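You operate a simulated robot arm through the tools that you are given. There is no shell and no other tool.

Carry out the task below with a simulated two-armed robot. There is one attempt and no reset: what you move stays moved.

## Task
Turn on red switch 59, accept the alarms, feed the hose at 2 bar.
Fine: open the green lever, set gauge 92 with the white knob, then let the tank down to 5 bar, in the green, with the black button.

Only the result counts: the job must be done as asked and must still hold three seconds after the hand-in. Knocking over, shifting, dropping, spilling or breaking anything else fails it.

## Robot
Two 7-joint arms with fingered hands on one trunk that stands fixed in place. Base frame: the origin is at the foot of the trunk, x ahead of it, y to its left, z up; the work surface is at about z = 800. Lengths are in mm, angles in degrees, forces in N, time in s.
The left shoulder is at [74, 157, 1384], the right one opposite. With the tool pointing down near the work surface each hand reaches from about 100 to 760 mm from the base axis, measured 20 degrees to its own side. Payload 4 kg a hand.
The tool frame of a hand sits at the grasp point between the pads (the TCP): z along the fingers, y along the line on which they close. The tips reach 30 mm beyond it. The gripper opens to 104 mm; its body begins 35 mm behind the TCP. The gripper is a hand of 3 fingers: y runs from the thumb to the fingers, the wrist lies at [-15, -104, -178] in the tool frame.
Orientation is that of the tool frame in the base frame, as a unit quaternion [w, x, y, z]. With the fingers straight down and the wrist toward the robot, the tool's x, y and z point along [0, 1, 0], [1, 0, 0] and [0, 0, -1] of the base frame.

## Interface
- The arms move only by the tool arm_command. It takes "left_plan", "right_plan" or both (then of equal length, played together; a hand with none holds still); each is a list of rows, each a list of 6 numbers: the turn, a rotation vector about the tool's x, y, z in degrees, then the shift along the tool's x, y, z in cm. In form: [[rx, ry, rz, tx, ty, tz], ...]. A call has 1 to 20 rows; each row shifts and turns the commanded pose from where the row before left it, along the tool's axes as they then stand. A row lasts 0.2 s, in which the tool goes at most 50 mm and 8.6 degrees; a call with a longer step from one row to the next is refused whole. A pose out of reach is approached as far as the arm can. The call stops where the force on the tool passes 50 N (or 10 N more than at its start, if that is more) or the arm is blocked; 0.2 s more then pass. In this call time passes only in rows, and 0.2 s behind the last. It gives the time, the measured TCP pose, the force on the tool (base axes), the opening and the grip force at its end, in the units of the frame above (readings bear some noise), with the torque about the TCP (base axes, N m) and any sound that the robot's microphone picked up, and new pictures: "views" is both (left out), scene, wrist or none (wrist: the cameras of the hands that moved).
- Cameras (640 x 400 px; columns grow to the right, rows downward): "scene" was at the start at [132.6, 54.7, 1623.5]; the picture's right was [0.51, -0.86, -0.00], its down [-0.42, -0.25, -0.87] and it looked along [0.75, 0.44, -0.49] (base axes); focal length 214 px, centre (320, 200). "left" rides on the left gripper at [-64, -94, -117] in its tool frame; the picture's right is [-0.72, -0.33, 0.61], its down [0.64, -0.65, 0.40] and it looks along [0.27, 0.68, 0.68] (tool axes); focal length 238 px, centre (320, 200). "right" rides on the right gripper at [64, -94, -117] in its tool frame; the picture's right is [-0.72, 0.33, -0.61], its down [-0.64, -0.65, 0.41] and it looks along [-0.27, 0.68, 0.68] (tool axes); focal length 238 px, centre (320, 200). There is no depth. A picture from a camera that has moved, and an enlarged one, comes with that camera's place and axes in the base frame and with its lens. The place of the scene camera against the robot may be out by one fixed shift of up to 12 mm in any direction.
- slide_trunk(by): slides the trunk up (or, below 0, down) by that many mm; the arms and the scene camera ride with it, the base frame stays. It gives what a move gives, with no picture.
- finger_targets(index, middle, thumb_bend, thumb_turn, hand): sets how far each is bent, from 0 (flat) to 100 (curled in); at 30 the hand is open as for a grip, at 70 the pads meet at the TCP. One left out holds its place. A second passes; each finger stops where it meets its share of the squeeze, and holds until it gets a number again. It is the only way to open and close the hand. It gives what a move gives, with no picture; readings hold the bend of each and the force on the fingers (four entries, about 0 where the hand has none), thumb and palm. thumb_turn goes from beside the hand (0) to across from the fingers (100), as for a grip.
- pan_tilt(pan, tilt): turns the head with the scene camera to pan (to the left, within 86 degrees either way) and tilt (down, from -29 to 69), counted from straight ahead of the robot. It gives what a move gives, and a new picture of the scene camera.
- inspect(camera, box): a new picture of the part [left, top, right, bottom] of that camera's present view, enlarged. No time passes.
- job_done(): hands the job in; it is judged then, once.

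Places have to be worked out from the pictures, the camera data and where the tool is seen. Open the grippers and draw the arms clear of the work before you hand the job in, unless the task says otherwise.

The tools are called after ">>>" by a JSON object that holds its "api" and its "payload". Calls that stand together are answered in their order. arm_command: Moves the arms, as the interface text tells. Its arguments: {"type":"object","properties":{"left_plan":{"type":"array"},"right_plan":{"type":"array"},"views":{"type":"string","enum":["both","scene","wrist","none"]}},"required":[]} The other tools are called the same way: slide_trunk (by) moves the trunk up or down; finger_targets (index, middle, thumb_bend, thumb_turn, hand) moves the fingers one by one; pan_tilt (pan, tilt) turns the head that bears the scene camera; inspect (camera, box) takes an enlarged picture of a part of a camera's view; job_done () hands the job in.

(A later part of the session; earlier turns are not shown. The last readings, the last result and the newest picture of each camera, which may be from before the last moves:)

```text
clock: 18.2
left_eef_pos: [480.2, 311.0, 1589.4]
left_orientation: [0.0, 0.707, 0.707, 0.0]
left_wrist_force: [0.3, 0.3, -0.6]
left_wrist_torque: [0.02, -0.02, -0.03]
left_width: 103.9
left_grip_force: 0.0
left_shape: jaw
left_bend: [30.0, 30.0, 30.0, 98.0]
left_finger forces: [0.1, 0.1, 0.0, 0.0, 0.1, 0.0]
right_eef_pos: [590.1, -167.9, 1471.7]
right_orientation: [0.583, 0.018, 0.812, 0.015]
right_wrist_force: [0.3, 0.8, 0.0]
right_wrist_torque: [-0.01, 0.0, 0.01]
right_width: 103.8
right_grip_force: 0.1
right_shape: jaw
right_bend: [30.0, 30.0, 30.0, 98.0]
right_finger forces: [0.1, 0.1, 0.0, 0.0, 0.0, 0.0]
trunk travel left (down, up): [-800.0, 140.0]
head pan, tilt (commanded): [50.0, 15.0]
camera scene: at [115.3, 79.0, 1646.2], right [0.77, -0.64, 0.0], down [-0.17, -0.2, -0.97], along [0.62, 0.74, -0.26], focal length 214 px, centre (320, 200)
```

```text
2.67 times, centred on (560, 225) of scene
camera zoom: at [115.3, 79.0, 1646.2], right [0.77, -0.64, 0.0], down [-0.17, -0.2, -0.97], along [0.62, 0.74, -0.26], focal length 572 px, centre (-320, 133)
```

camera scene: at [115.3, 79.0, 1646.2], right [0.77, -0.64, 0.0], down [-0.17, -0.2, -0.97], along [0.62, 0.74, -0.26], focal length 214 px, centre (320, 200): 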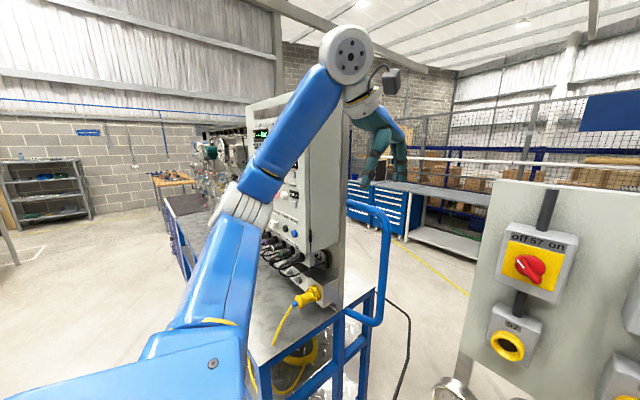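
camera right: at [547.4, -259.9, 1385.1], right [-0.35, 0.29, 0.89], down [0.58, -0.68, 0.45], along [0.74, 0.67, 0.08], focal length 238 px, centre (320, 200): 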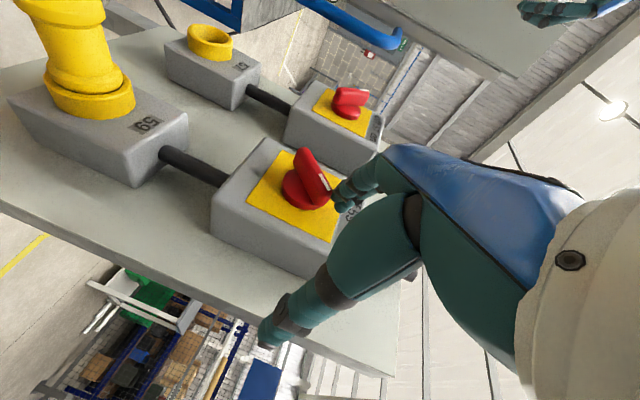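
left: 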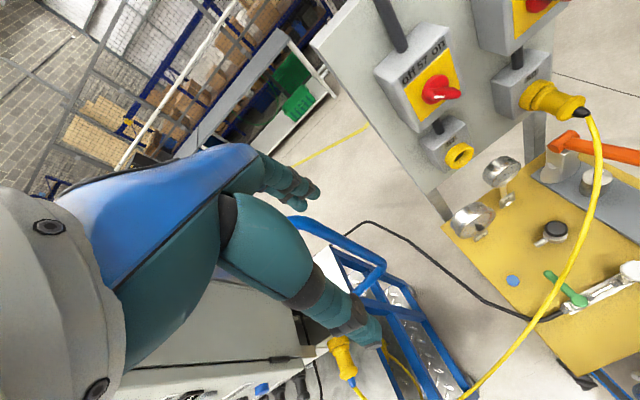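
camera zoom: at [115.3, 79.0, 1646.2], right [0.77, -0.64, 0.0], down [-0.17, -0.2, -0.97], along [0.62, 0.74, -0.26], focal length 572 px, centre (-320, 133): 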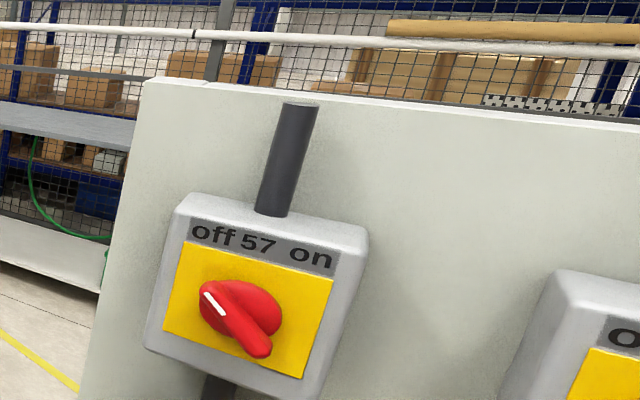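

The cabinet's display is lit, so it is powered. I'll zoom in on it and the button row.

>>> {"api": "inspect", "payload": {"camera": "scene", "box": [240, 90, 340, 170]}}

>>> {"api": "inspect", "payload": {"camera": "scene", "box": [260, 170, 340, 270]}}

>>> {"api": "inspect", "payload": {"camera": "left", "box": [100, 300, 420, 400]}}

```text
5.00 times, centred on (290, 130) of scene
camera zoom: at [115.3, 79.0, 1646.2], right [0.77, -0.64, 0.0], down [-0.17, -0.2, -0.97], along [0.62, 0.74, -0.26], focal length 1072 px, centre (470, 550)
```

zoom: 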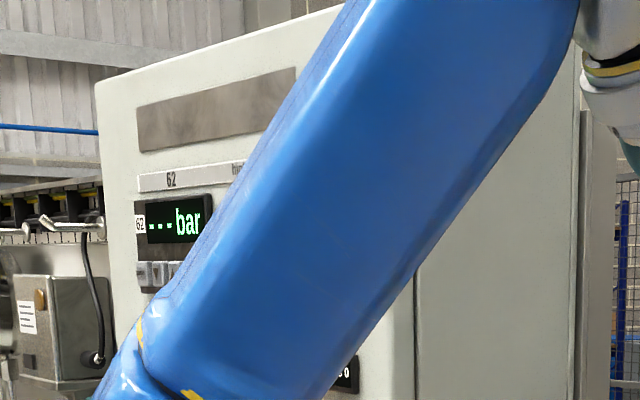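

```text
4.00 times, centred on (300, 220) of scene
camera zoom: at [115.3, 79.0, 1646.2], right [0.77, -0.64, 0.0], down [-0.17, -0.2, -0.97], along [0.62, 0.74, -0.26], focal length 858 px, centre (400, 120)
```

zoom: 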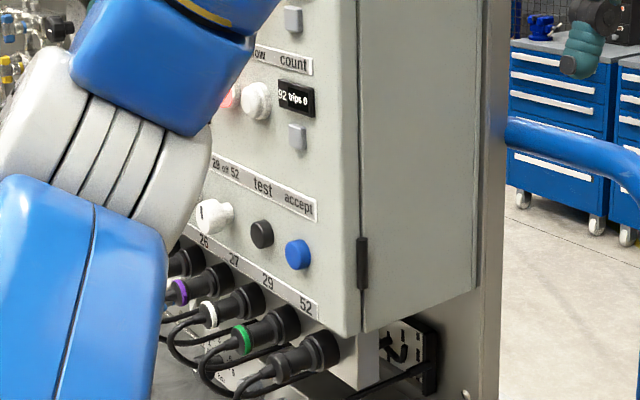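

```text
2.00 times, centred on (260, 350) of left
camera zoom: at [386.2, 245.7, 1706.7], right [-0.33, -0.72, -0.61], down [-0.65, 0.64, -0.4], along [0.68, 0.27, -0.68], focal length 477 px, centre (440, -100)
```

zoom: 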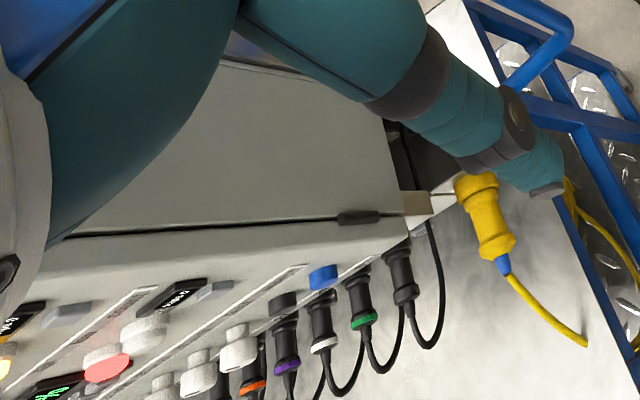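

The accept button triangulates to about (494,662,1336) on a vertical face facing -x; a red and a yellow lamp are lit. I'll take the left hand back and leftward in front of the cabinet, pitching the fingers about 48° forward.

>>> {"api": "arm_command", "payload": {"left_plan": [[0, 0, 0, 2, -3, 0], [0, 0, 0, 2, -3.5, 0], [0, 0, 0, 2.5, -3.5, 0], [0, 0, 0, 3, -2.5, 0], [-8, 0, 0, 3, 0, 0], [-8, 0, 0, 3, 0, 0], [-8, 0, 0, 3, 0, 0], [-8, 0, 0, 3, 0, 0], [-8, 0, 0, 3, 0, 0], [-8, 0, 0, 2, 0, 0], [0, 0, 0, 0, 0, 0]], "views": "both"}}

```text
clock: 20.6
left_eef_pos: [353.0, 577.8, 1589.8]
left_orientation: [0.289, 0.646, 0.646, 0.287]
left_wrist_force: [0.3, 0.2, 0.9]
left_wrist_torque: [-0.02, 0.0, 0.0]
left_width: 103.7
left_grip_force: 0.1
left_shape: jaw
left_bend: [30.0, 30.0, 30.0, 98.0]
left_finger forces: [0.1, 0.0, 0.0, 0.1, 0.0, 0.1]
right_eef_pos: [587.3, -166.0, 1473.2]
right_orientation: [0.583, 0.018, 0.812, 0.014]
right_wrist_force: [0.1, 0.5, -0.2]
right_wrist_torque: [0.02, -0.03, -0.02]
right_width: 104.0
right_grip_force: 0.0
right_shape: jaw
right_bend: [30.0, 30.0, 30.0, 98.0]
right_finger forces: [0.0, 0.0, 0.0, 0.0, 0.0, 0.1]
trunk travel left (down, up): [-800.0, 140.0]
head pan, tilt (commanded): [50.0, 15.0]
camera scene: at [112.3, 80.7, 1646.4], right [0.77, -0.64, 0.0], down [-0.17, -0.2, -0.97], along [0.62, 0.74, -0.26], focal length 214 px, centre (320, 200)
camera left: at [203.3, 511.6, 1597.3], right [0.24, -0.72, -0.65], down [-0.13, 0.64, -0.76], along [0.96, 0.27, 0.06], focal length 238 px, centre (320, 200)
```

scene: 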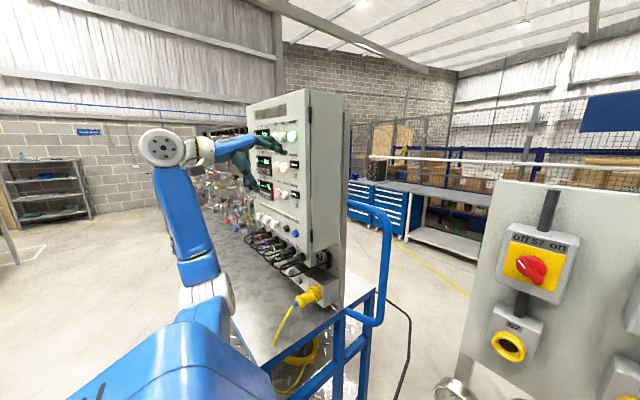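
left: 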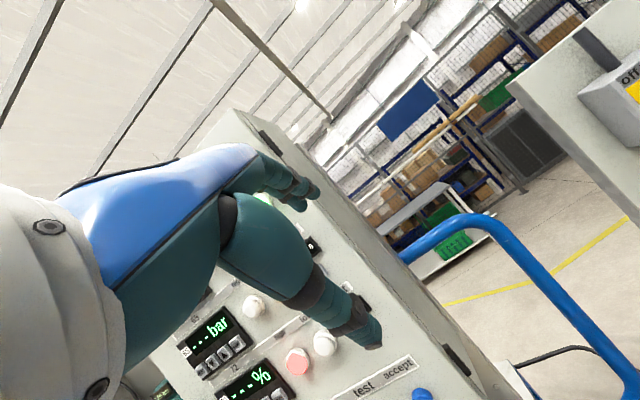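

The hand is in front of the cabinet at a safe distance and the full panel is now visible. I'll read it in close-up.

>>> {"api": "inspect", "payload": {"camera": "scene", "box": [235, 80, 335, 180]}}

>>> {"api": "inspect", "payload": {"camera": "scene", "box": [240, 170, 340, 280]}}

>>> {"api": "inspect", "payload": {"camera": "left", "box": [140, 220, 460, 400]}}

```text
4.00 times, centred on (285, 130) of scene
camera zoom: at [112.3, 80.7, 1646.4], right [0.77, -0.64, 0.0], down [-0.17, -0.2, -0.97], along [0.62, 0.74, -0.26], focal length 858 px, centre (460, 480)
```

zoom: 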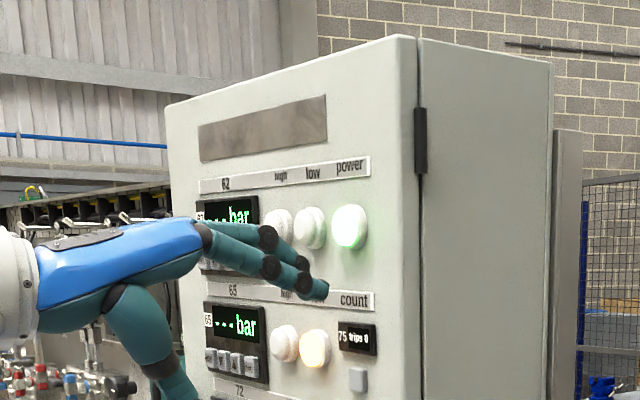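

```text
3.64 times, centred on (290, 225) of scene
camera zoom: at [112.3, 80.7, 1646.4], right [0.77, -0.64, 0.0], down [-0.17, -0.2, -0.97], along [0.62, 0.74, -0.26], focal length 780 px, centre (429, 109)
```

zoom: 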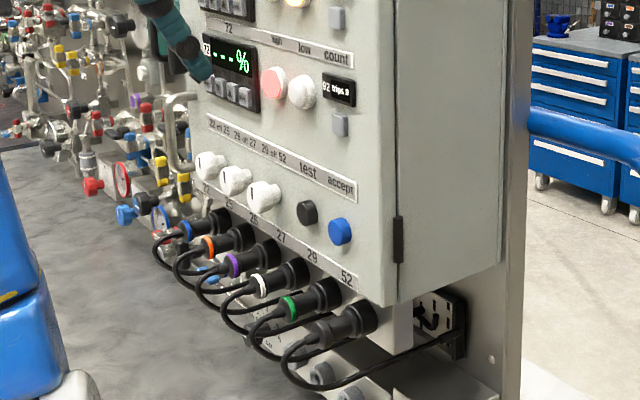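

```text
2.00 times, centred on (300, 310) of left
camera zoom: at [203.3, 511.6, 1597.3], right [0.24, -0.72, -0.65], down [-0.13, 0.64, -0.76], along [0.96, 0.27, 0.06], focal length 477 px, centre (360, -20)
```

zoom: 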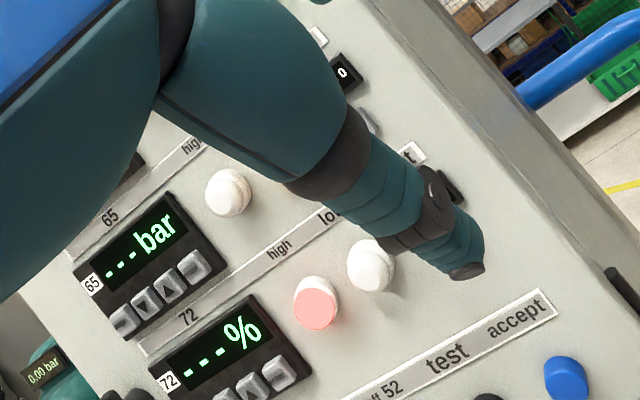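

The lamps show "65 low" (amber) and "72 high" (red), with power green; "accept" is the blue button at about (494,661,1337). I'll make a pointing hand: index left at grip-open, middle and thumb curled away.

>>> {"api": "finger_targets", "payload": {"hand": "left", "index": 30, "middle": 95, "thumb_bend": 90}}

>>> {"api": "inspect", "payload": {"camera": "scene", "box": [200, 100, 340, 260]}}

>>> {"api": "inspect", "payload": {"camera": "left", "box": [0, 0, 640, 400]}}

```text
clock: 21.6
left_eef_pos: [354.4, 575.2, 1588.7]
left_orientation: [0.288, 0.645, 0.646, 0.288]
left_wrist_force: [-0.1, -1.3, -1.1]
left_wrist_torque: [0.0, 0.02, 0.0]
left_width: 24.5
left_grip_force: 0.0
left_shape: fingers
left_bend: [30.0, 95.0, 90.0, 98.0]
left_finger forces: [0.0, 0.1, 0.0, 0.0, 0.0, 0.0]
right_eef_pos: [589.5, -167.1, 1472.5]
right_orientation: [0.584, 0.019, 0.812, 0.014]
right_wrist_force: [-0.6, -0.4, 0.1]
right_wrist_torque: [0.01, 0.01, 0.03]
right_width: 103.5
right_grip_force: 0.0
right_shape: jaw
right_bend: [30.0, 30.0, 30.0, 98.0]
right_finger forces: [0.1, 0.0, 0.0, 0.0, 0.1, 0.0]
trunk travel left (down, up): [-800.0, 140.0]
head pan, tilt (commanded): [50.0, 15.0]
```

```text
2.50 times, centred on (270, 180) of scene
camera zoom: at [113.0, 79.8, 1646.3], right [0.77, -0.64, 0.0], down [-0.17, -0.2, -0.97], along [0.62, 0.74, -0.26], focal length 536 px, centre (445, 250)
```

zoom: 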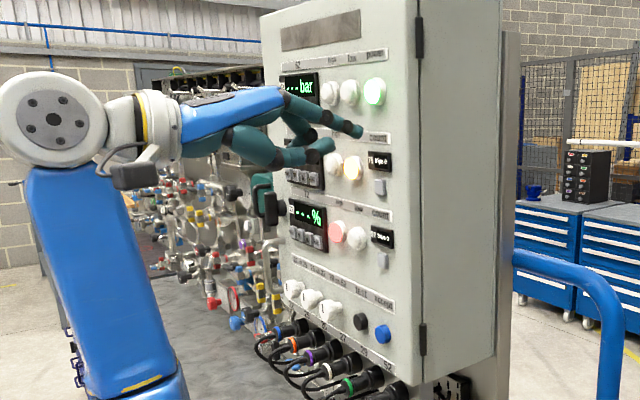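

```text
1.00 times, centred on (320, 200) of left (not enlarged: the box is as wide or as high as the picture)
camera zoom: at [204.2, 510.8, 1597.7], right [0.24, -0.72, -0.65], down [-0.14, 0.64, -0.76], along [0.96, 0.27, 0.05], focal length 238 px, centre (320, 200)
```

zoom: 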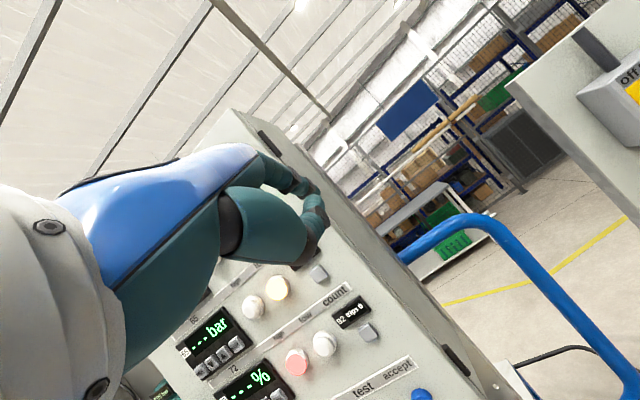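

Index alone now leads the hand. I'll descend and shift left so the index tip ends about level with the accept button but still ~80 mm in front of it.

>>> {"api": "arm_command", "payload": {"left_plan": [[0, 0, 0, 1.6, -3.4, 3.05], [0, 0, 0, 1.6, -3.4, 3.05], [0, 0, 0, 1.6, -3.4, 3.05], [0, 0, 0, 1.6, -3.4, 3.05], [0, 0, 0, 1.6, -3.4, 3.05], [0, 0, 0, 1.5, -3.4, 3.05], [0, 0, 0, 0, 0, 0]], "views": "both"}}

>>> {"api": "inspect", "payload": {"camera": "scene", "box": [200, 130, 340, 290]}}

```text
clock: 23.2
left_eef_pos: [352.4, 671.6, 1313.4]
left_orientation: [0.288, 0.646, 0.646, 0.288]
left_wrist_force: [0.7, -0.2, 0.7]
left_wrist_torque: [0.03, 0.02, -0.04]
left_width: 24.5
left_grip_force: 0.1
left_shape: fingers
left_bend: [30.0, 95.0, 90.0, 98.0]
left_finger forces: [0.0, 0.0, 0.0, 0.0, 0.0, 0.0]
right_eef_pos: [587.7, -165.9, 1472.2]
right_orientation: [0.584, 0.019, 0.812, 0.015]
right_wrist_force: [-0.7, 0.3, 0.9]
right_wrist_torque: [0.01, 0.02, 0.02]
right_width: 104.0
right_grip_force: 0.1
right_shape: jaw
right_bend: [30.0, 30.0, 30.0, 98.0]
right_finger forces: [0.0, 0.0, 0.0, 0.0, 0.0, 0.1]
trunk travel left (down, up): [-800.0, 140.0]
head pan, tilt (commanded): [50.0, 15.0]
camera scene: at [112.5, 80.8, 1646.3], right [0.77, -0.64, 0.0], down [-0.17, -0.2, -0.97], along [0.62, 0.74, -0.26], focal length 214 px, centre (320, 200)
camera left: at [202.6, 607.3, 1321.5], right [0.24, -0.72, -0.65], down [-0.14, 0.64, -0.76], along [0.96, 0.27, 0.05], focal length 238 px, centre (320, 200)
```

scene: 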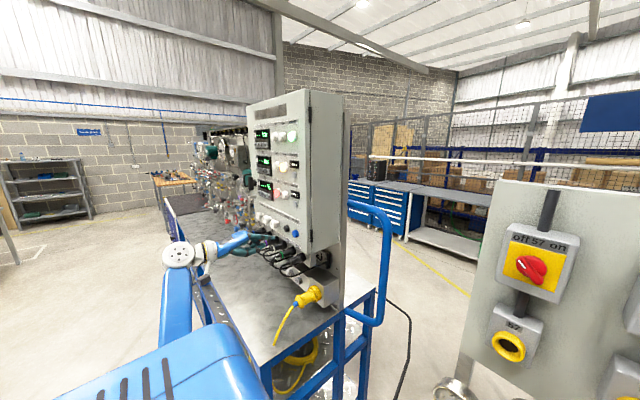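
left: 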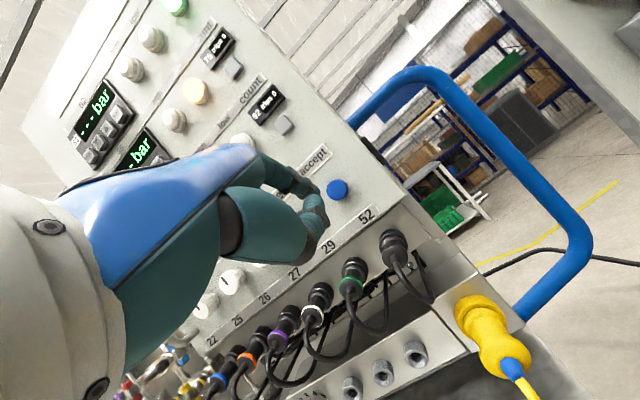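

```text
2.50 times, centred on (270, 210) of scene
camera zoom: at [112.5, 80.8, 1646.3], right [0.77, -0.64, 0.0], down [-0.17, -0.2, -0.97], along [0.62, 0.74, -0.26], focal length 536 px, centre (445, 175)
```

zoom: 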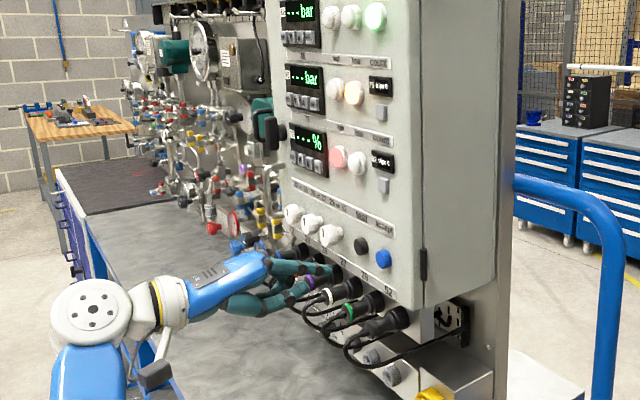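

The index tip is at about (413,662,1336), in line with the button. I'll advance 55 mm along +x to just short of it.

>>> {"api": "arm_command", "payload": {"left_plan": [[0, 0, 0, 0, 1.85, 2.05], [0, 0, 0, 0, 1.85, 2.05], [0, 0, 0, 0, 0, 0]], "views": "both"}}

>>> {"api": "inspect", "payload": {"camera": "scene", "box": [250, 180, 330, 280]}}

>>> {"api": "inspect", "payload": {"camera": "left", "box": [230, 120, 410, 260]}}

```text
clock: 24.0
left_eef_pos: [407.2, 671.0, 1313.8]
left_orientation: [0.288, 0.646, 0.646, 0.287]
left_wrist_force: [0.2, -1.2, -0.5]
left_wrist_torque: [0.01, -0.03, 0.0]
left_width: 24.4
left_grip_force: 0.1
left_shape: fingers
left_bend: [30.0, 95.0, 90.0, 98.0]
left_finger forces: [0.0, 0.1, 0.0, 0.0, 0.0, 0.0]
right_eef_pos: [588.4, -167.1, 1473.6]
right_orientation: [0.583, 0.019, 0.812, 0.014]
right_wrist_force: [0.5, 0.7, -0.4]
right_wrist_torque: [0.03, 0.01, -0.01]
right_width: 103.7
right_grip_force: 0.0
right_shape: jaw
right_bend: [30.0, 30.0, 30.0, 98.0]
right_finger forces: [0.1, 0.0, 0.0, 0.1, 0.0, 0.1]
trunk travel left (down, up): [-800.0, 140.0]
head pan, tilt (commanded): [50.0, 15.0]
camera scene: at [112.9, 80.5, 1646.3], right [0.77, -0.64, 0.0], down [-0.17, -0.2, -0.97], along [0.62, 0.74, -0.26], focal length 214 px, centre (320, 200)
camera left: at [257.9, 606.2, 1323.0], right [0.24, -0.72, -0.65], down [-0.14, 0.64, -0.76], along [0.96, 0.27, 0.05], focal length 238 px, centre (320, 200)
```

scene: 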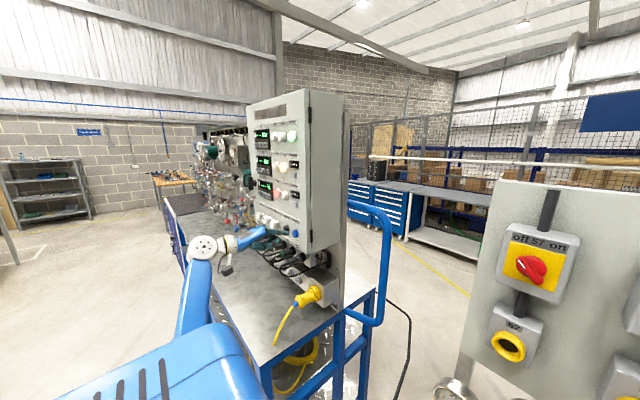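
left: 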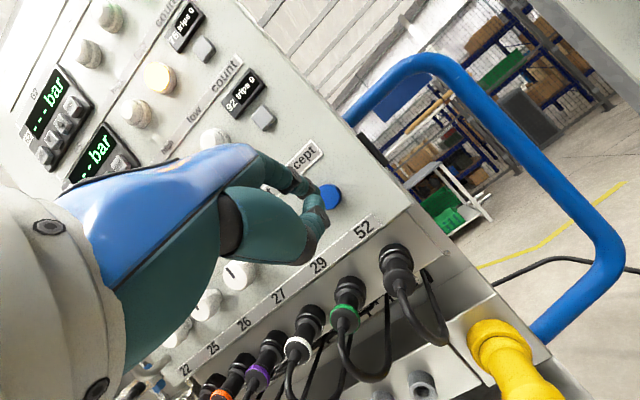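

```text
4.00 times, centred on (290, 230) of scene
camera zoom: at [112.9, 80.5, 1646.3], right [0.77, -0.64, 0.0], down [-0.17, -0.2, -0.97], along [0.62, 0.74, -0.26], focal length 858 px, centre (440, 80)
```

zoom: 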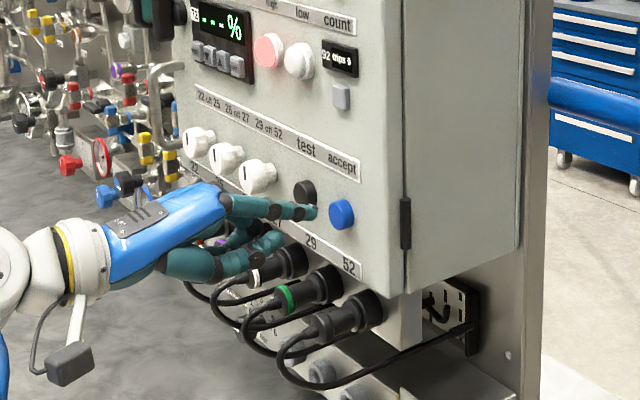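

```text
2.86 times, centred on (320, 190) of left
camera zoom: at [257.9, 606.2, 1323.0], right [0.24, -0.72, -0.65], down [-0.14, 0.64, -0.76], along [0.96, 0.27, 0.05], focal length 681 px, centre (320, 229)
```

zoom: 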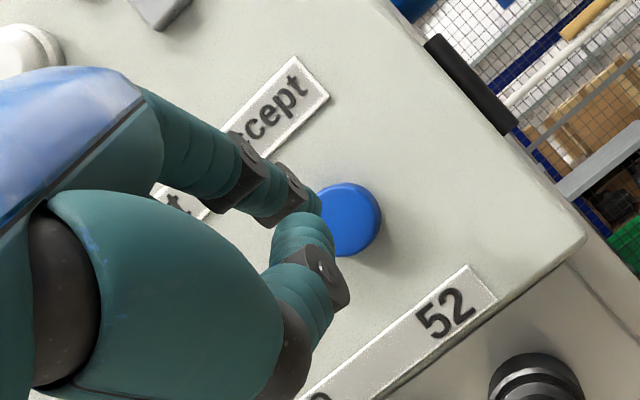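

The index tip is right in front of the blue button. I'll press forward in small steps.

>>> {"api": "arm_command", "payload": {"left_plan": [[0, 0, 0, 0, 0.47, 0.52], [0, 0, 0, 0, 0.47, 0.52], [0, 0, 0, 0, 0.4, 0.45], [0, 0, 0, 0, 0.4, 0.45], [0, 0, 0, 0, 0, 0]], "views": "both"}}

>>> {"api": "inspect", "payload": {"camera": "scene", "box": [250, 150, 340, 260]}}

```text
clock: 25.2
left_eef_pos: [431.1, 670.5, 1317.4]
left_orientation: [0.29, 0.645, 0.645, 0.288]
left_wrist_force: [-7.3, -0.3, 0.8]
left_wrist_torque: [0.0, -0.29, -0.06]
left_width: 23.3
left_grip_force: 3.9
left_shape: fingers
left_bend: [31.0, 95.0, 90.0, 98.0]
left_finger forces: [8.1, 0.0, 0.0, 0.0, 0.0, 0.1]
right_eef_pos: [586.2, -167.2, 1473.7]
right_orientation: [0.584, 0.019, 0.811, 0.014]
right_wrist_force: [0.2, 0.2, 0.3]
right_wrist_torque: [-0.01, -0.01, 0.02]
right_width: 104.0
right_grip_force: 0.1
right_shape: jaw
right_bend: [30.0, 30.0, 30.0, 98.0]
right_finger forces: [0.0, 0.0, 0.0, 0.0, 0.1, 0.0]
trunk travel left (down, up): [-800.0, 140.0]
head pan, tilt (commanded): [50.0, 15.0]
heard: click
camera scene: at [109.4, 79.3, 1646.6], right [0.77, -0.64, 0.0], down [-0.17, -0.2, -0.97], along [0.62, 0.74, -0.26], focal length 214 px, centre (320, 200)
camera left: at [282.5, 605.2, 1324.4], right [0.24, -0.72, -0.65], down [-0.13, 0.64, -0.76], along [0.96, 0.27, 0.06], focal length 238 px, centre (320, 200)
```

scene: 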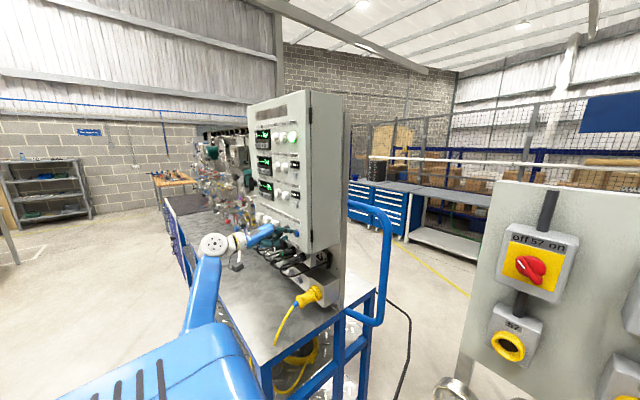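
left: 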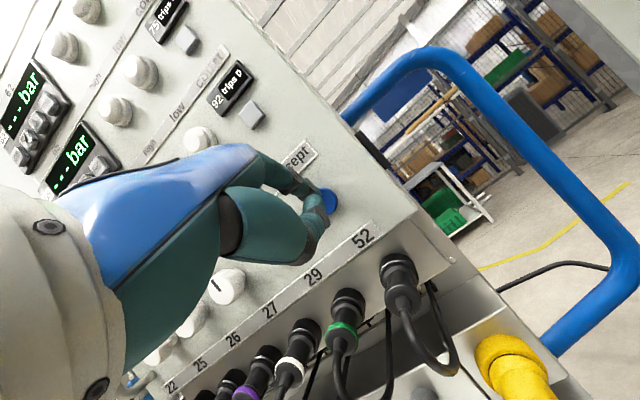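

```text
3.64 times, centred on (295, 205) of scene
camera zoom: at [109.4, 79.3, 1646.6], right [0.77, -0.64, 0.0], down [-0.17, -0.2, -0.97], along [0.62, 0.74, -0.26], focal length 780 px, centre (411, 182)
```

zoom: 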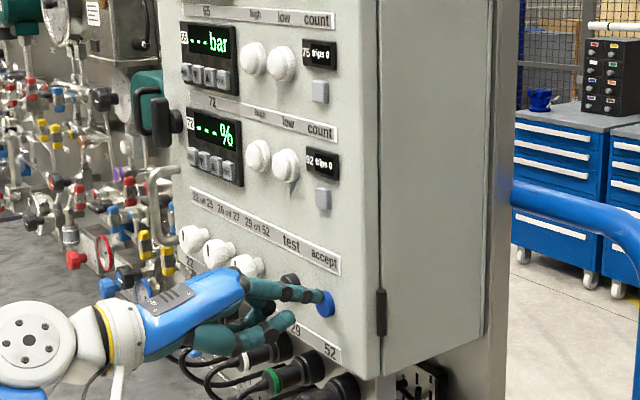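

A click was heard and the alarm lamps went dark. I'll back the finger off the button and check that the lamps stay out.

>>> {"api": "arm_command", "payload": {"left_plan": [[0, 0, 0, 0, -3, -3.4], [0, 0, 0, 0, -3, -3.4], [0, 0, 0, 0, 0, 0]], "views": "both"}}

>>> {"api": "inspect", "payload": {"camera": "scene", "box": [240, 90, 340, 250]}}

```text
clock: 26.0
left_eef_pos: [344.4, 669.9, 1315.2]
left_orientation: [0.288, 0.647, 0.646, 0.287]
left_wrist_force: [0.1, 0.1, 0.9]
left_wrist_torque: [0.02, 0.02, -0.01]
left_width: 24.3
left_grip_force: 0.0
left_shape: fingers
left_bend: [30.0, 95.0, 90.0, 98.0]
left_finger forces: [0.1, 0.1, 0.0, 0.0, 0.1, 0.0]
right_eef_pos: [588.2, -167.5, 1473.0]
right_orientation: [0.583, 0.018, 0.812, 0.015]
right_wrist_force: [-0.1, -0.4, 0.5]
right_wrist_torque: [0.0, 0.03, 0.0]
right_width: 103.8
right_grip_force: 0.0
right_shape: jaw
right_bend: [30.0, 30.0, 30.0, 98.0]
right_finger forces: [0.0, 0.0, 0.0, 0.0, 0.0, 0.0]
trunk travel left (down, up): [-800.0, 140.0]
head pan, tilt (commanded): [50.0, 15.0]
camera scene: at [111.4, 79.2, 1646.5], right [0.77, -0.64, 0.0], down [-0.17, -0.2, -0.97], along [0.62, 0.74, -0.26], focal length 214 px, centre (320, 200)
camera left: at [194.1, 605.2, 1324.0], right [0.24, -0.72, -0.65], down [-0.14, 0.64, -0.76], along [0.96, 0.27, 0.05], focal length 238 px, centre (320, 200)
```

scene: 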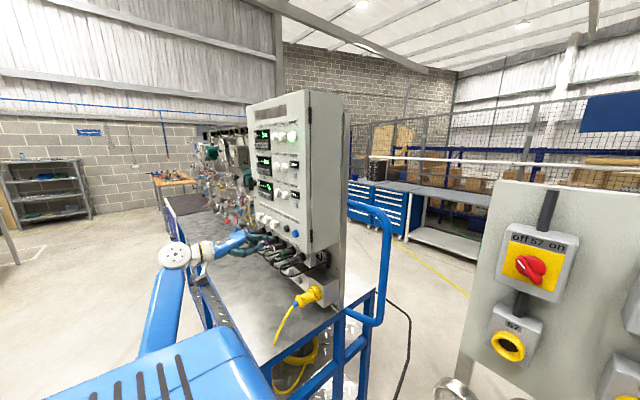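
left: 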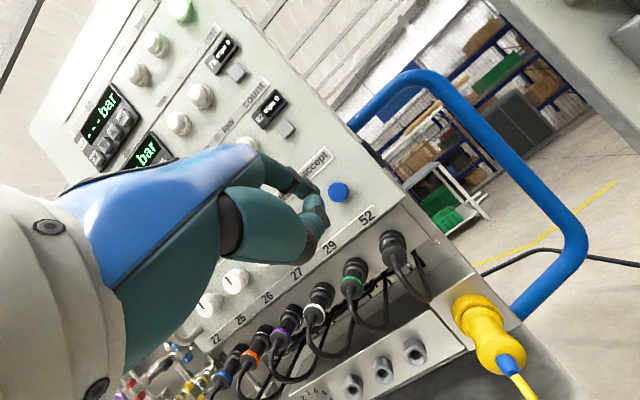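

```text
2.50 times, centred on (290, 170) of scene
camera zoom: at [111.4, 79.2, 1646.5], right [0.77, -0.64, 0.0], down [-0.17, -0.2, -0.97], along [0.62, 0.74, -0.26], focal length 536 px, centre (395, 275)
```

zoom: 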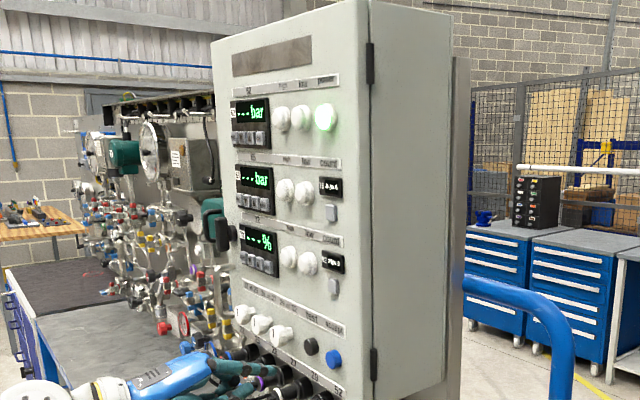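

The lamps stay out, so the alarms are accepted. I'll raise the left hand away from the cabinet and bring it back over, while turning the head to look at the table closely.

>>> {"api": "arm_command", "payload": {"left_plan": [[0, 0, 0, -1.5, 3.4, -3.05], [0, 0, 0, -1.5, 3.4, -3.05], [0, 0, 0, -1.5, 3.4, -3.05], [0, 0, 0, -2.5, 3, -2.6], [0, 0, 0, -4, 1.5, -1.3], [0, 0, 0, -4.5, 0, 0], [0, 0, 0, -4.5, 0, 0], [0, 0, 0, -4.5, 0, 0], [0, 0, 0, -4.5, 0, 0]], "views": "none"}}

>>> {"api": "pan_tilt", "payload": {"pan": 8, "tilt": 55}}

>>> {"api": "inspect", "payload": {"camera": "scene", "box": [270, 190, 370, 270]}}

>>> {"api": "inspect", "payload": {"camera": "scene", "box": [290, 130, 370, 190]}}

```text
clock: 28.0
left_eef_pos: [344.8, 379.8, 1514.8]
left_orientation: [0.287, 0.647, 0.646, 0.287]
left_wrist_force: [0.2, 0.6, 0.2]
left_wrist_torque: [0.01, 0.02, 0.01]
left_width: 24.4
left_grip_force: 0.0
left_shape: fingers
left_bend: [30.0, 95.0, 90.0, 98.0]
left_finger forces: [0.0, 0.0, 0.0, 0.1, 0.1, 0.1]
right_eef_pos: [587.0, -169.2, 1473.6]
right_orientation: [0.584, 0.019, 0.811, 0.015]
right_wrist_force: [0.3, -0.3, 0.0]
right_wrist_torque: [0.0, 0.0, 0.02]
right_width: 103.8
right_grip_force: 0.0
right_shape: jaw
right_bend: [30.0, 30.0, 30.0, 98.0]
right_finger forces: [0.0, 0.1, 0.0, 0.0, 0.1, 0.0]
trunk travel left (down, up): [-800.0, 140.0]
head pan, tilt (commanded): [50.0, 15.0]
```

```text
clock: 29.1
left_eef_pos: [346.7, 382.8, 1514.6]
left_orientation: [0.288, 0.646, 0.646, 0.287]
left_wrist_force: [-0.5, -0.4, 0.0]
left_wrist_torque: [-0.03, -0.03, 0.01]
left_width: 24.3
left_grip_force: 0.1
left_shape: fingers
left_bend: [30.0, 95.0, 90.0, 98.0]
left_finger forces: [0.0, 0.1, 0.1, 0.0, 0.0, 0.0]
right_eef_pos: [587.4, -167.5, 1473.1]
right_orientation: [0.584, 0.018, 0.812, 0.014]
right_wrist_force: [0.3, -0.2, 0.1]
right_wrist_torque: [0.0, 0.0, 0.01]
right_width: 104.1
right_grip_force: 0.0
right_shape: jaw
right_bend: [30.0, 30.0, 30.0, 98.0]
right_finger forces: [0.1, 0.0, 0.1, 0.0, 0.1, 0.0]
trunk travel left (down, up): [-800.0, 140.0]
head pan, tilt (commanded): [8.0, 55.0]
camera scene: at [123.7, 17.1, 1586.2], right [0.14, -0.99, 0.0], down [-0.81, -0.11, -0.57], along [0.57, 0.08, -0.82], focal length 214 px, centre (320, 200)
```

scene: 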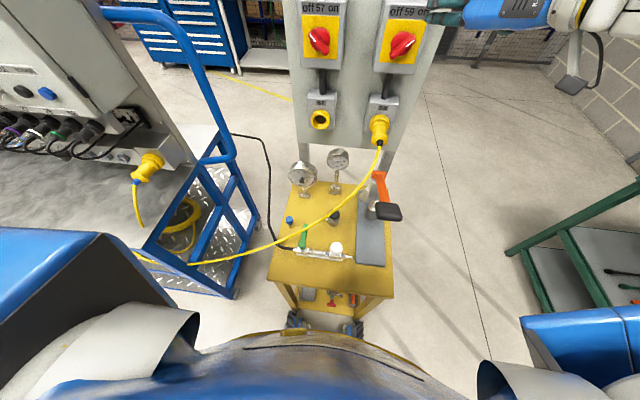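

```text
5.00 times, centred on (320, 230) of scene
camera zoom: at [123.7, 17.1, 1586.2], right [0.14, -0.99, 0.0], down [-0.81, -0.11, -0.57], along [0.57, 0.08, -0.82], focal length 1072 px, centre (320, 50)
```

zoom: 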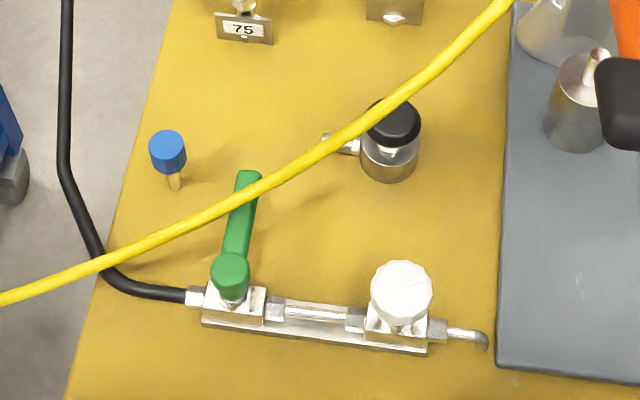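

```text
6.67 times, centred on (330, 160) of scene
camera zoom: at [123.7, 17.1, 1586.2], right [0.14, -0.99, 0.0], down [-0.81, -0.11, -0.57], along [0.57, 0.08, -0.82], focal length 1430 px, centre (253, 467)
```

zoom: 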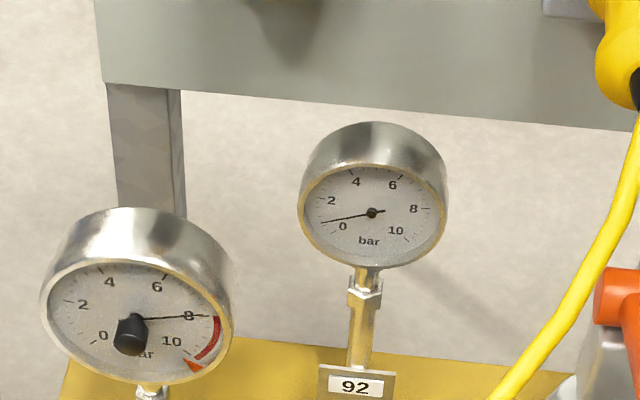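

The green lever lies across the pipe (closed), the white knob and black-topped button are clear to see. I'll zoom further on the two gauges.

>>> {"api": "inspect", "payload": {"camera": "scene", "box": [285, 150, 325, 190]}}

>>> {"api": "inspect", "payload": {"camera": "scene", "box": [320, 140, 360, 175]}}

>>> {"api": "inspect", "payload": {"camera": "scene", "box": [280, 270, 400, 330]}}

>>> {"api": "inspect", "payload": {"camera": "right", "box": [0, 0, 640, 400]}}

```text
10.00 times, centred on (305, 170) of scene
camera zoom: at [123.7, 17.1, 1586.2], right [0.14, -0.99, 0.0], down [-0.81, -0.11, -0.57], along [0.57, 0.08, -0.82], focal length 2145 px, centre (470, 500)
```

zoom: 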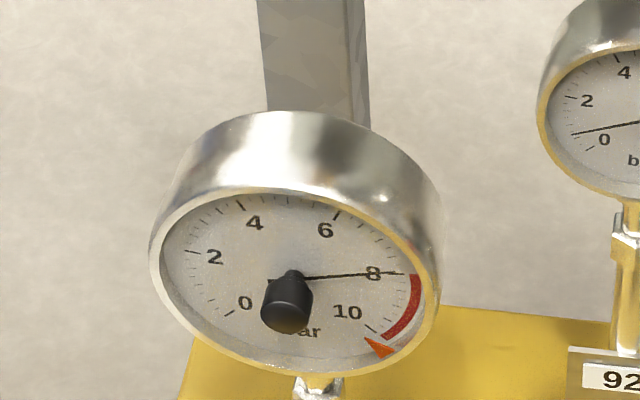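

```text
11.43 times, centred on (340, 158) of scene
camera zoom: at [123.7, 17.1, 1586.2], right [0.14, -0.99, 0.0], down [-0.81, -0.11, -0.57], along [0.57, 0.08, -0.82], focal length 2451 px, centre (91, 686)
```

zoom: 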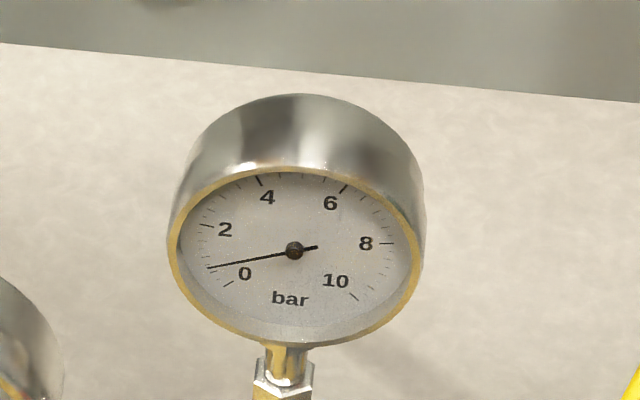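

```text
5.33 times, centred on (340, 300) of scene
camera zoom: at [123.7, 17.1, 1586.2], right [0.14, -0.99, 0.0], down [-0.81, -0.11, -0.57], along [0.57, 0.08, -0.82], focal length 1144 px, centre (213, -333)
```

zoom: 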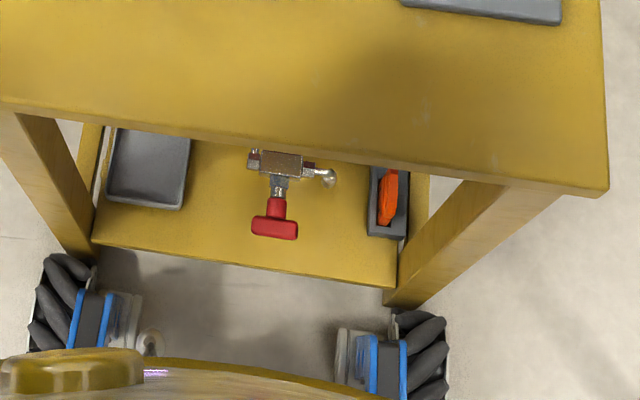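

```text
1.00 times, centred on (320, 200) of right (not enlarged: the box is as wide or as high as the picture)
camera zoom: at [454.7, -259.5, 1444.8], right [-0.35, 0.29, 0.89], down [0.58, -0.68, 0.45], along [0.74, 0.67, 0.07], focal length 238 px, centre (320, 200)
```

zoom: 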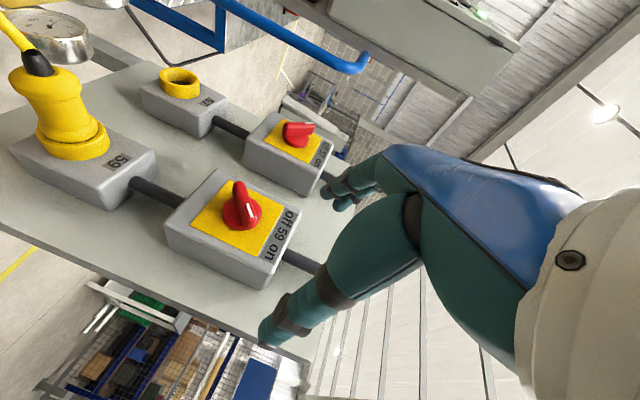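

Gauge 75 (tank) reads 8.0 at the edge of its red band; gauge 92 reads about 0.6. I'll bring the left hand in front of the table, high above the cable, to look at the gauges face-on with its camera.

>>> {"api": "arm_command", "payload": {"left_plan": [[0, 0, 0, -4.8, 0, 0], [0, 0, 0, -4.8, 0, 0], [0, 0, 0, -4.8, 0, 0], [0, 0, 0, -4.8, 0, 0], [0, 0, 0, -4.8, 0, 0], [0, 0, 0, -4.6, 0, 0], [0, 0, 0, 0, -2.9, 3.8], [0, 0, 0, 0, -2.9, 3.8], [0, 0, 0, 0, -2.9, 3.8], [0, 0, 0, 0, -2.9, 3.8], [0, 0, 0, 0, -2.9, 3.8], [0, 0, 0, 0, -2.9, 3.8], [0, 0, 0, 0, -2.9, 3.8], [0, 0, 0, 0, -2.9, 3.8], [0, 0, 0, 0, -2.9, 3.8], [0, 0, 0, 0, 0, 0]], "views": "both"}}

```text
clock: 32.5
left_eef_pos: [526.3, 198.9, 1254.7]
left_orientation: [0.288, 0.646, 0.646, 0.287]
left_wrist_force: [0.9, -0.3, -0.3]
left_wrist_torque: [-0.02, 0.02, 0.01]
left_width: 24.2
left_grip_force: 0.1
left_shape: fingers
left_bend: [30.0, 95.0, 90.0, 98.0]
left_finger forces: [0.0, 0.0, 0.0, 0.0, 0.1, 0.0]
left hand out of reach, approached as far as the arm can: row 1, 2, 3, 4, 5, 7, 8, 9, 10, 11, 14, 15
right_eef_pos: [587.7, -167.5, 1471.9]
right_orientation: [0.583, 0.019, 0.812, 0.015]
right_wrist_force: [-0.3, -1.1, -0.8]
right_wrist_torque: [0.0, 0.05, 0.01]
right_width: 103.9
right_grip_force: 0.0
right_shape: jaw
right_bend: [30.0, 30.0, 30.0, 98.0]
right_finger forces: [0.0, 0.0, 0.1, 0.0, 0.0, 0.1]
trunk travel left (down, up): [-800.0, 140.0]
head pan, tilt (commanded): [8.0, 55.0]
camera scene: at [124.3, 17.4, 1586.1], right [0.14, -0.99, 0.0], down [-0.81, -0.11, -0.57], along [0.57, 0.08, -0.82], focal length 214 px, centre (320, 200)
camera left: at [375.8, 132.5, 1263.0], right [0.24, -0.72, -0.65], down [-0.14, 0.64, -0.76], along [0.96, 0.27, 0.05], focal length 238 px, centre (320, 200)
```

scene: 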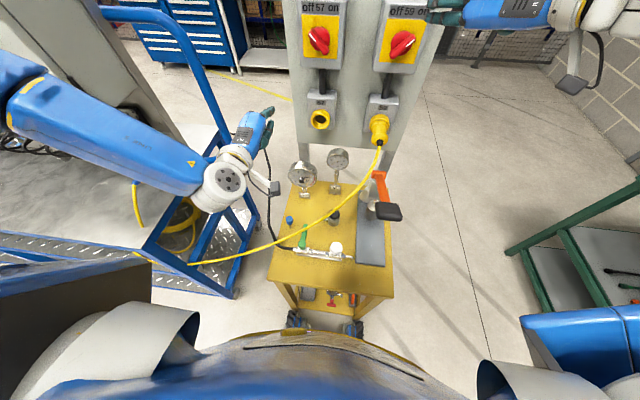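
left: 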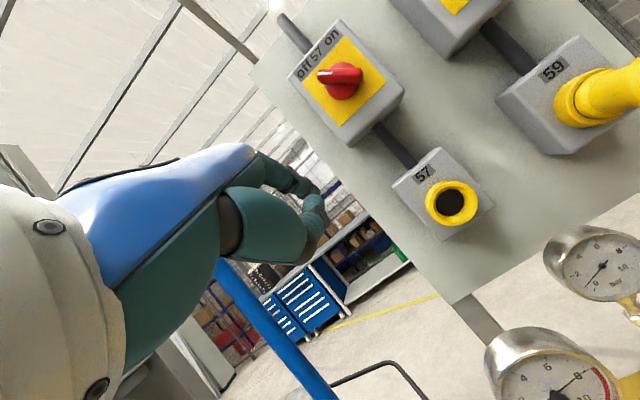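

The hand ended at (526,199,1255) and its camera catches both gauges; I'll enlarge them.

>>> {"api": "inspect", "payload": {"camera": "left", "box": [480, 300, 640, 400]}}

>>> {"api": "inspect", "payload": {"camera": "left", "box": [540, 220, 640, 320]}}

```text
4.00 times, centred on (560, 350) of left
camera zoom: at [375.8, 132.5, 1263.0], right [0.24, -0.72, -0.65], down [-0.14, 0.64, -0.76], along [0.96, 0.27, 0.05], focal length 953 px, centre (-640, -400)
```

zoom: 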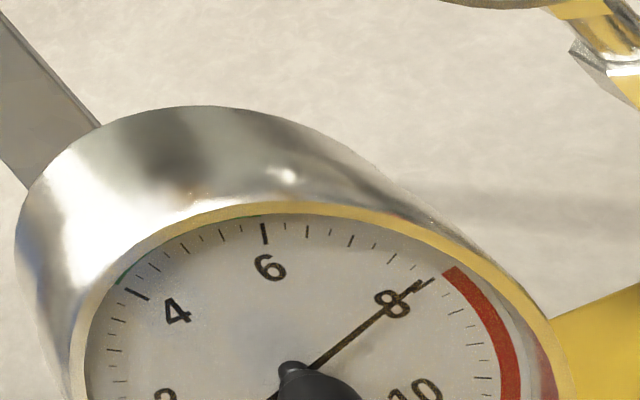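

```text
4.00 times, centred on (590, 270) of left
camera zoom: at [375.8, 132.5, 1263.0], right [0.24, -0.72, -0.65], down [-0.14, 0.64, -0.76], along [0.96, 0.27, 0.05], focal length 953 px, centre (-760, -80)
```

zoom: 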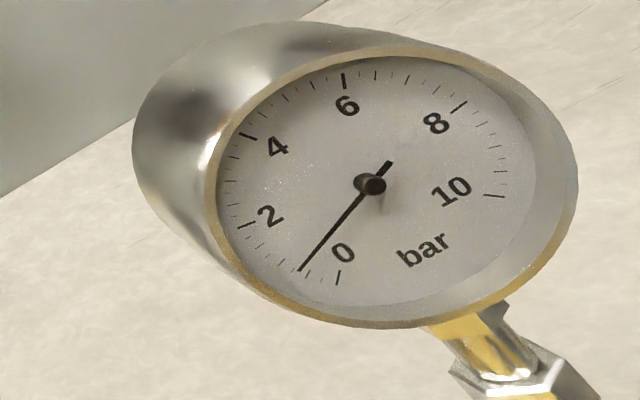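

Gauge 75 does carry a green band beginning near 4 bar (hidden by the rim from above), so it is the tank gauge. For the lever I'll use the right index finger, coming from the robot side under the cable: first turn the right hand back to fingers-down and park the left hand up and away.

>>> {"api": "arm_command", "payload": {"right_plan": [[0, 8, 0, 0, 0, -1.5], [0, 8, 0, 0, 0, -1.5], [0, 8, 0, 0, 0, -1.5], [0, 8, 0, 0, 0, -1.5], [0, 8, 0, 0, 0, 0], [0, 8, 0, 0, 0, 0], [0, 8, 0, 0, 0, 0], [0, 8, 0, 0, 0, 0], [0, 7.4, 0, 0, 0, 0], [0, 0, 8.2, 0, 0, 0], [0, 0, 8.2, 0, 0, 0], [0, 0, 8.2, 0, 0, 0], [0, 0, 8.2, 0, 0, 0], [0, 0, 8.2, 0, 0, 0], [0, 0, 8.2, 0, 0, 0], [0, 0, 8.2, 0, 0, 0], [0, 0, 8.2, 0, 0, 0], [0, 0, 8.2, 0, 0, 0], [0, 0, 8.2, 0, 0, 0], [0, 0, 8, 0, 0, 0]], "left_plan": [[0, 0, 0, 2.2, 2.6, -2.35], [0, 0, 0, 2.2, 2.6, -2.35], [0, 0, 0, 2.2, 2.6, -2.35], [0, 0, 0, 2.2, 2.6, -2.35], [0, 0, 0, 2.2, 2.6, -2.35], [0, 0, 0, 2.2, 2.6, -2.35], [0, 0, 0, 2.2, 2.6, -2.35], [0, 0, 0, 0, 0, 0], [0, 0, 0, 0, 0, 0], [0, 0, 0, 0, 0, 0], [0, 0, 0, 0, 0, 0], [0, 0, 0, 0, 0, 0], [0, 0, 0, 0, 0, 0], [0, 0, 0, 0, 0, 0], [0, 0, 0, 0, 0, 0], [0, 0, 0, 0, 0, 0], [0, 0, 0, 0, 0, 0], [0, 0, 0, 0, 0, 0], [0, 0, 0, 0, 0, 0], [0, 0, 0, 0, 0, 0]], "views": "both"}}

>>> {"api": "finger_targets", "payload": {"hand": "right", "index": 0, "middle": 100, "thumb_bend": 90}}

```text
clock: 36.7
left_eef_pos: [524.5, 351.9, 1499.4]
left_orientation: [0.288, 0.646, 0.646, 0.287]
left_wrist_force: [0.2, 0.2, 0.5]
left_wrist_torque: [-0.02, -0.04, -0.02]
left_width: 24.4
left_grip_force: 0.1
left_shape: fingers
left_bend: [30.0, 95.0, 90.0, 98.0]
left_finger forces: [0.0, 0.1, 0.0, 0.0, 0.0, 0.0]
right_eef_pos: [461.6, -20.9, 1435.1]
right_orientation: [0.178, 0.69, 0.658, 0.243]
right_wrist_force: [0.3, 0.0, 0.5]
right_wrist_torque: [-0.02, 0.0, -0.03]
right_width: 104.0
right_grip_force: 0.1
right_shape: jaw
right_bend: [30.0, 30.0, 30.0, 98.0]
right_finger forces: [0.0, 0.0, 0.0, 0.0, 0.0, 0.0]
right hand out of reach, approached as far as the arm can: row 1, 2, 3, 4, 5, 6, 7, 8
trunk travel left (down, up): [-800.0, 140.0]
head pan, tilt (commanded): [8.0, 55.0]
camera scene: at [125.0, 20.5, 1586.1], right [0.14, -0.99, 0.0], down [-0.81, -0.12, -0.57], along [0.57, 0.08, -0.82], focal length 214 px, centre (320, 200)
camera right: at [317.5, 40.7, 1483.1], right [-0.09, -0.78, 0.61], down [-0.32, -0.56, -0.76], along [0.94, -0.27, -0.19], focal length 238 px, centre (320, 200)
camera left: at [373.8, 287.3, 1508.4], right [0.24, -0.72, -0.65], down [-0.14, 0.64, -0.76], along [0.96, 0.27, 0.05], focal length 238 px, centre (320, 200)
```

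scene: 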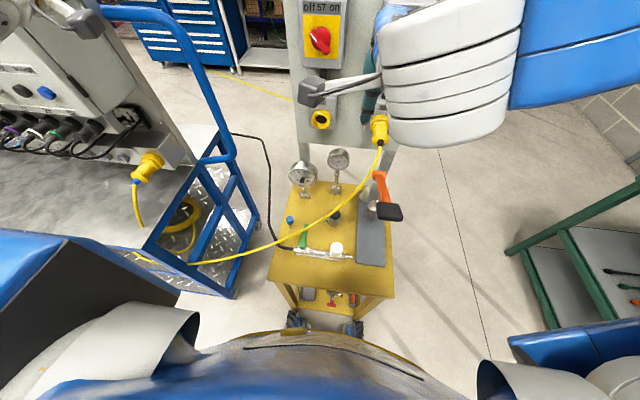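
right: 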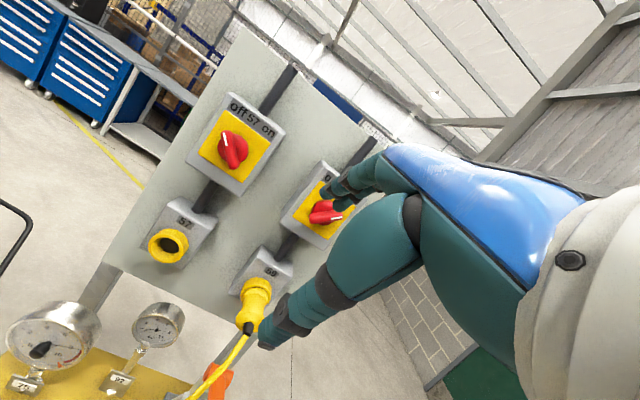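
left: 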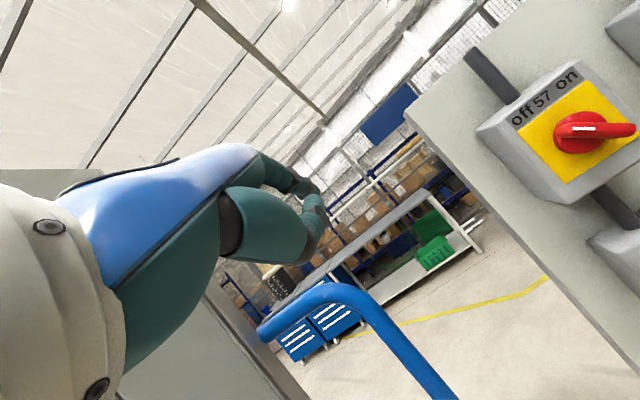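

```text
clock: 37.7
left_eef_pos: [523.3, 351.3, 1500.0]
left_orientation: [0.288, 0.646, 0.646, 0.287]
left_wrist_force: [-0.4, 0.3, 0.5]
left_wrist_torque: [-0.01, 0.02, 0.01]
left_width: 24.4
left_grip_force: 0.0
left_shape: fingers
left_bend: [30.0, 95.0, 90.0, 98.0]
left_finger forces: [0.0, 0.1, 0.0, 0.1, 0.0, 0.0]
right_eef_pos: [461.4, -22.3, 1434.0]
right_orientation: [0.179, 0.69, 0.658, 0.243]
right_wrist_force: [-0.3, 0.5, 0.0]
right_wrist_torque: [-0.02, -0.02, 0.0]
right_width: 56.1
right_grip_force: 0.1
right_shape: fingers
right_bend: [0.0, 100.0, 90.0, 98.0]
right_finger forces: [0.0, 0.0, 0.0, 0.0, 0.1, 0.0]
trunk travel left (down, up): [-800.0, 140.0]
head pan, tilt (commanded): [8.0, 55.0]
```

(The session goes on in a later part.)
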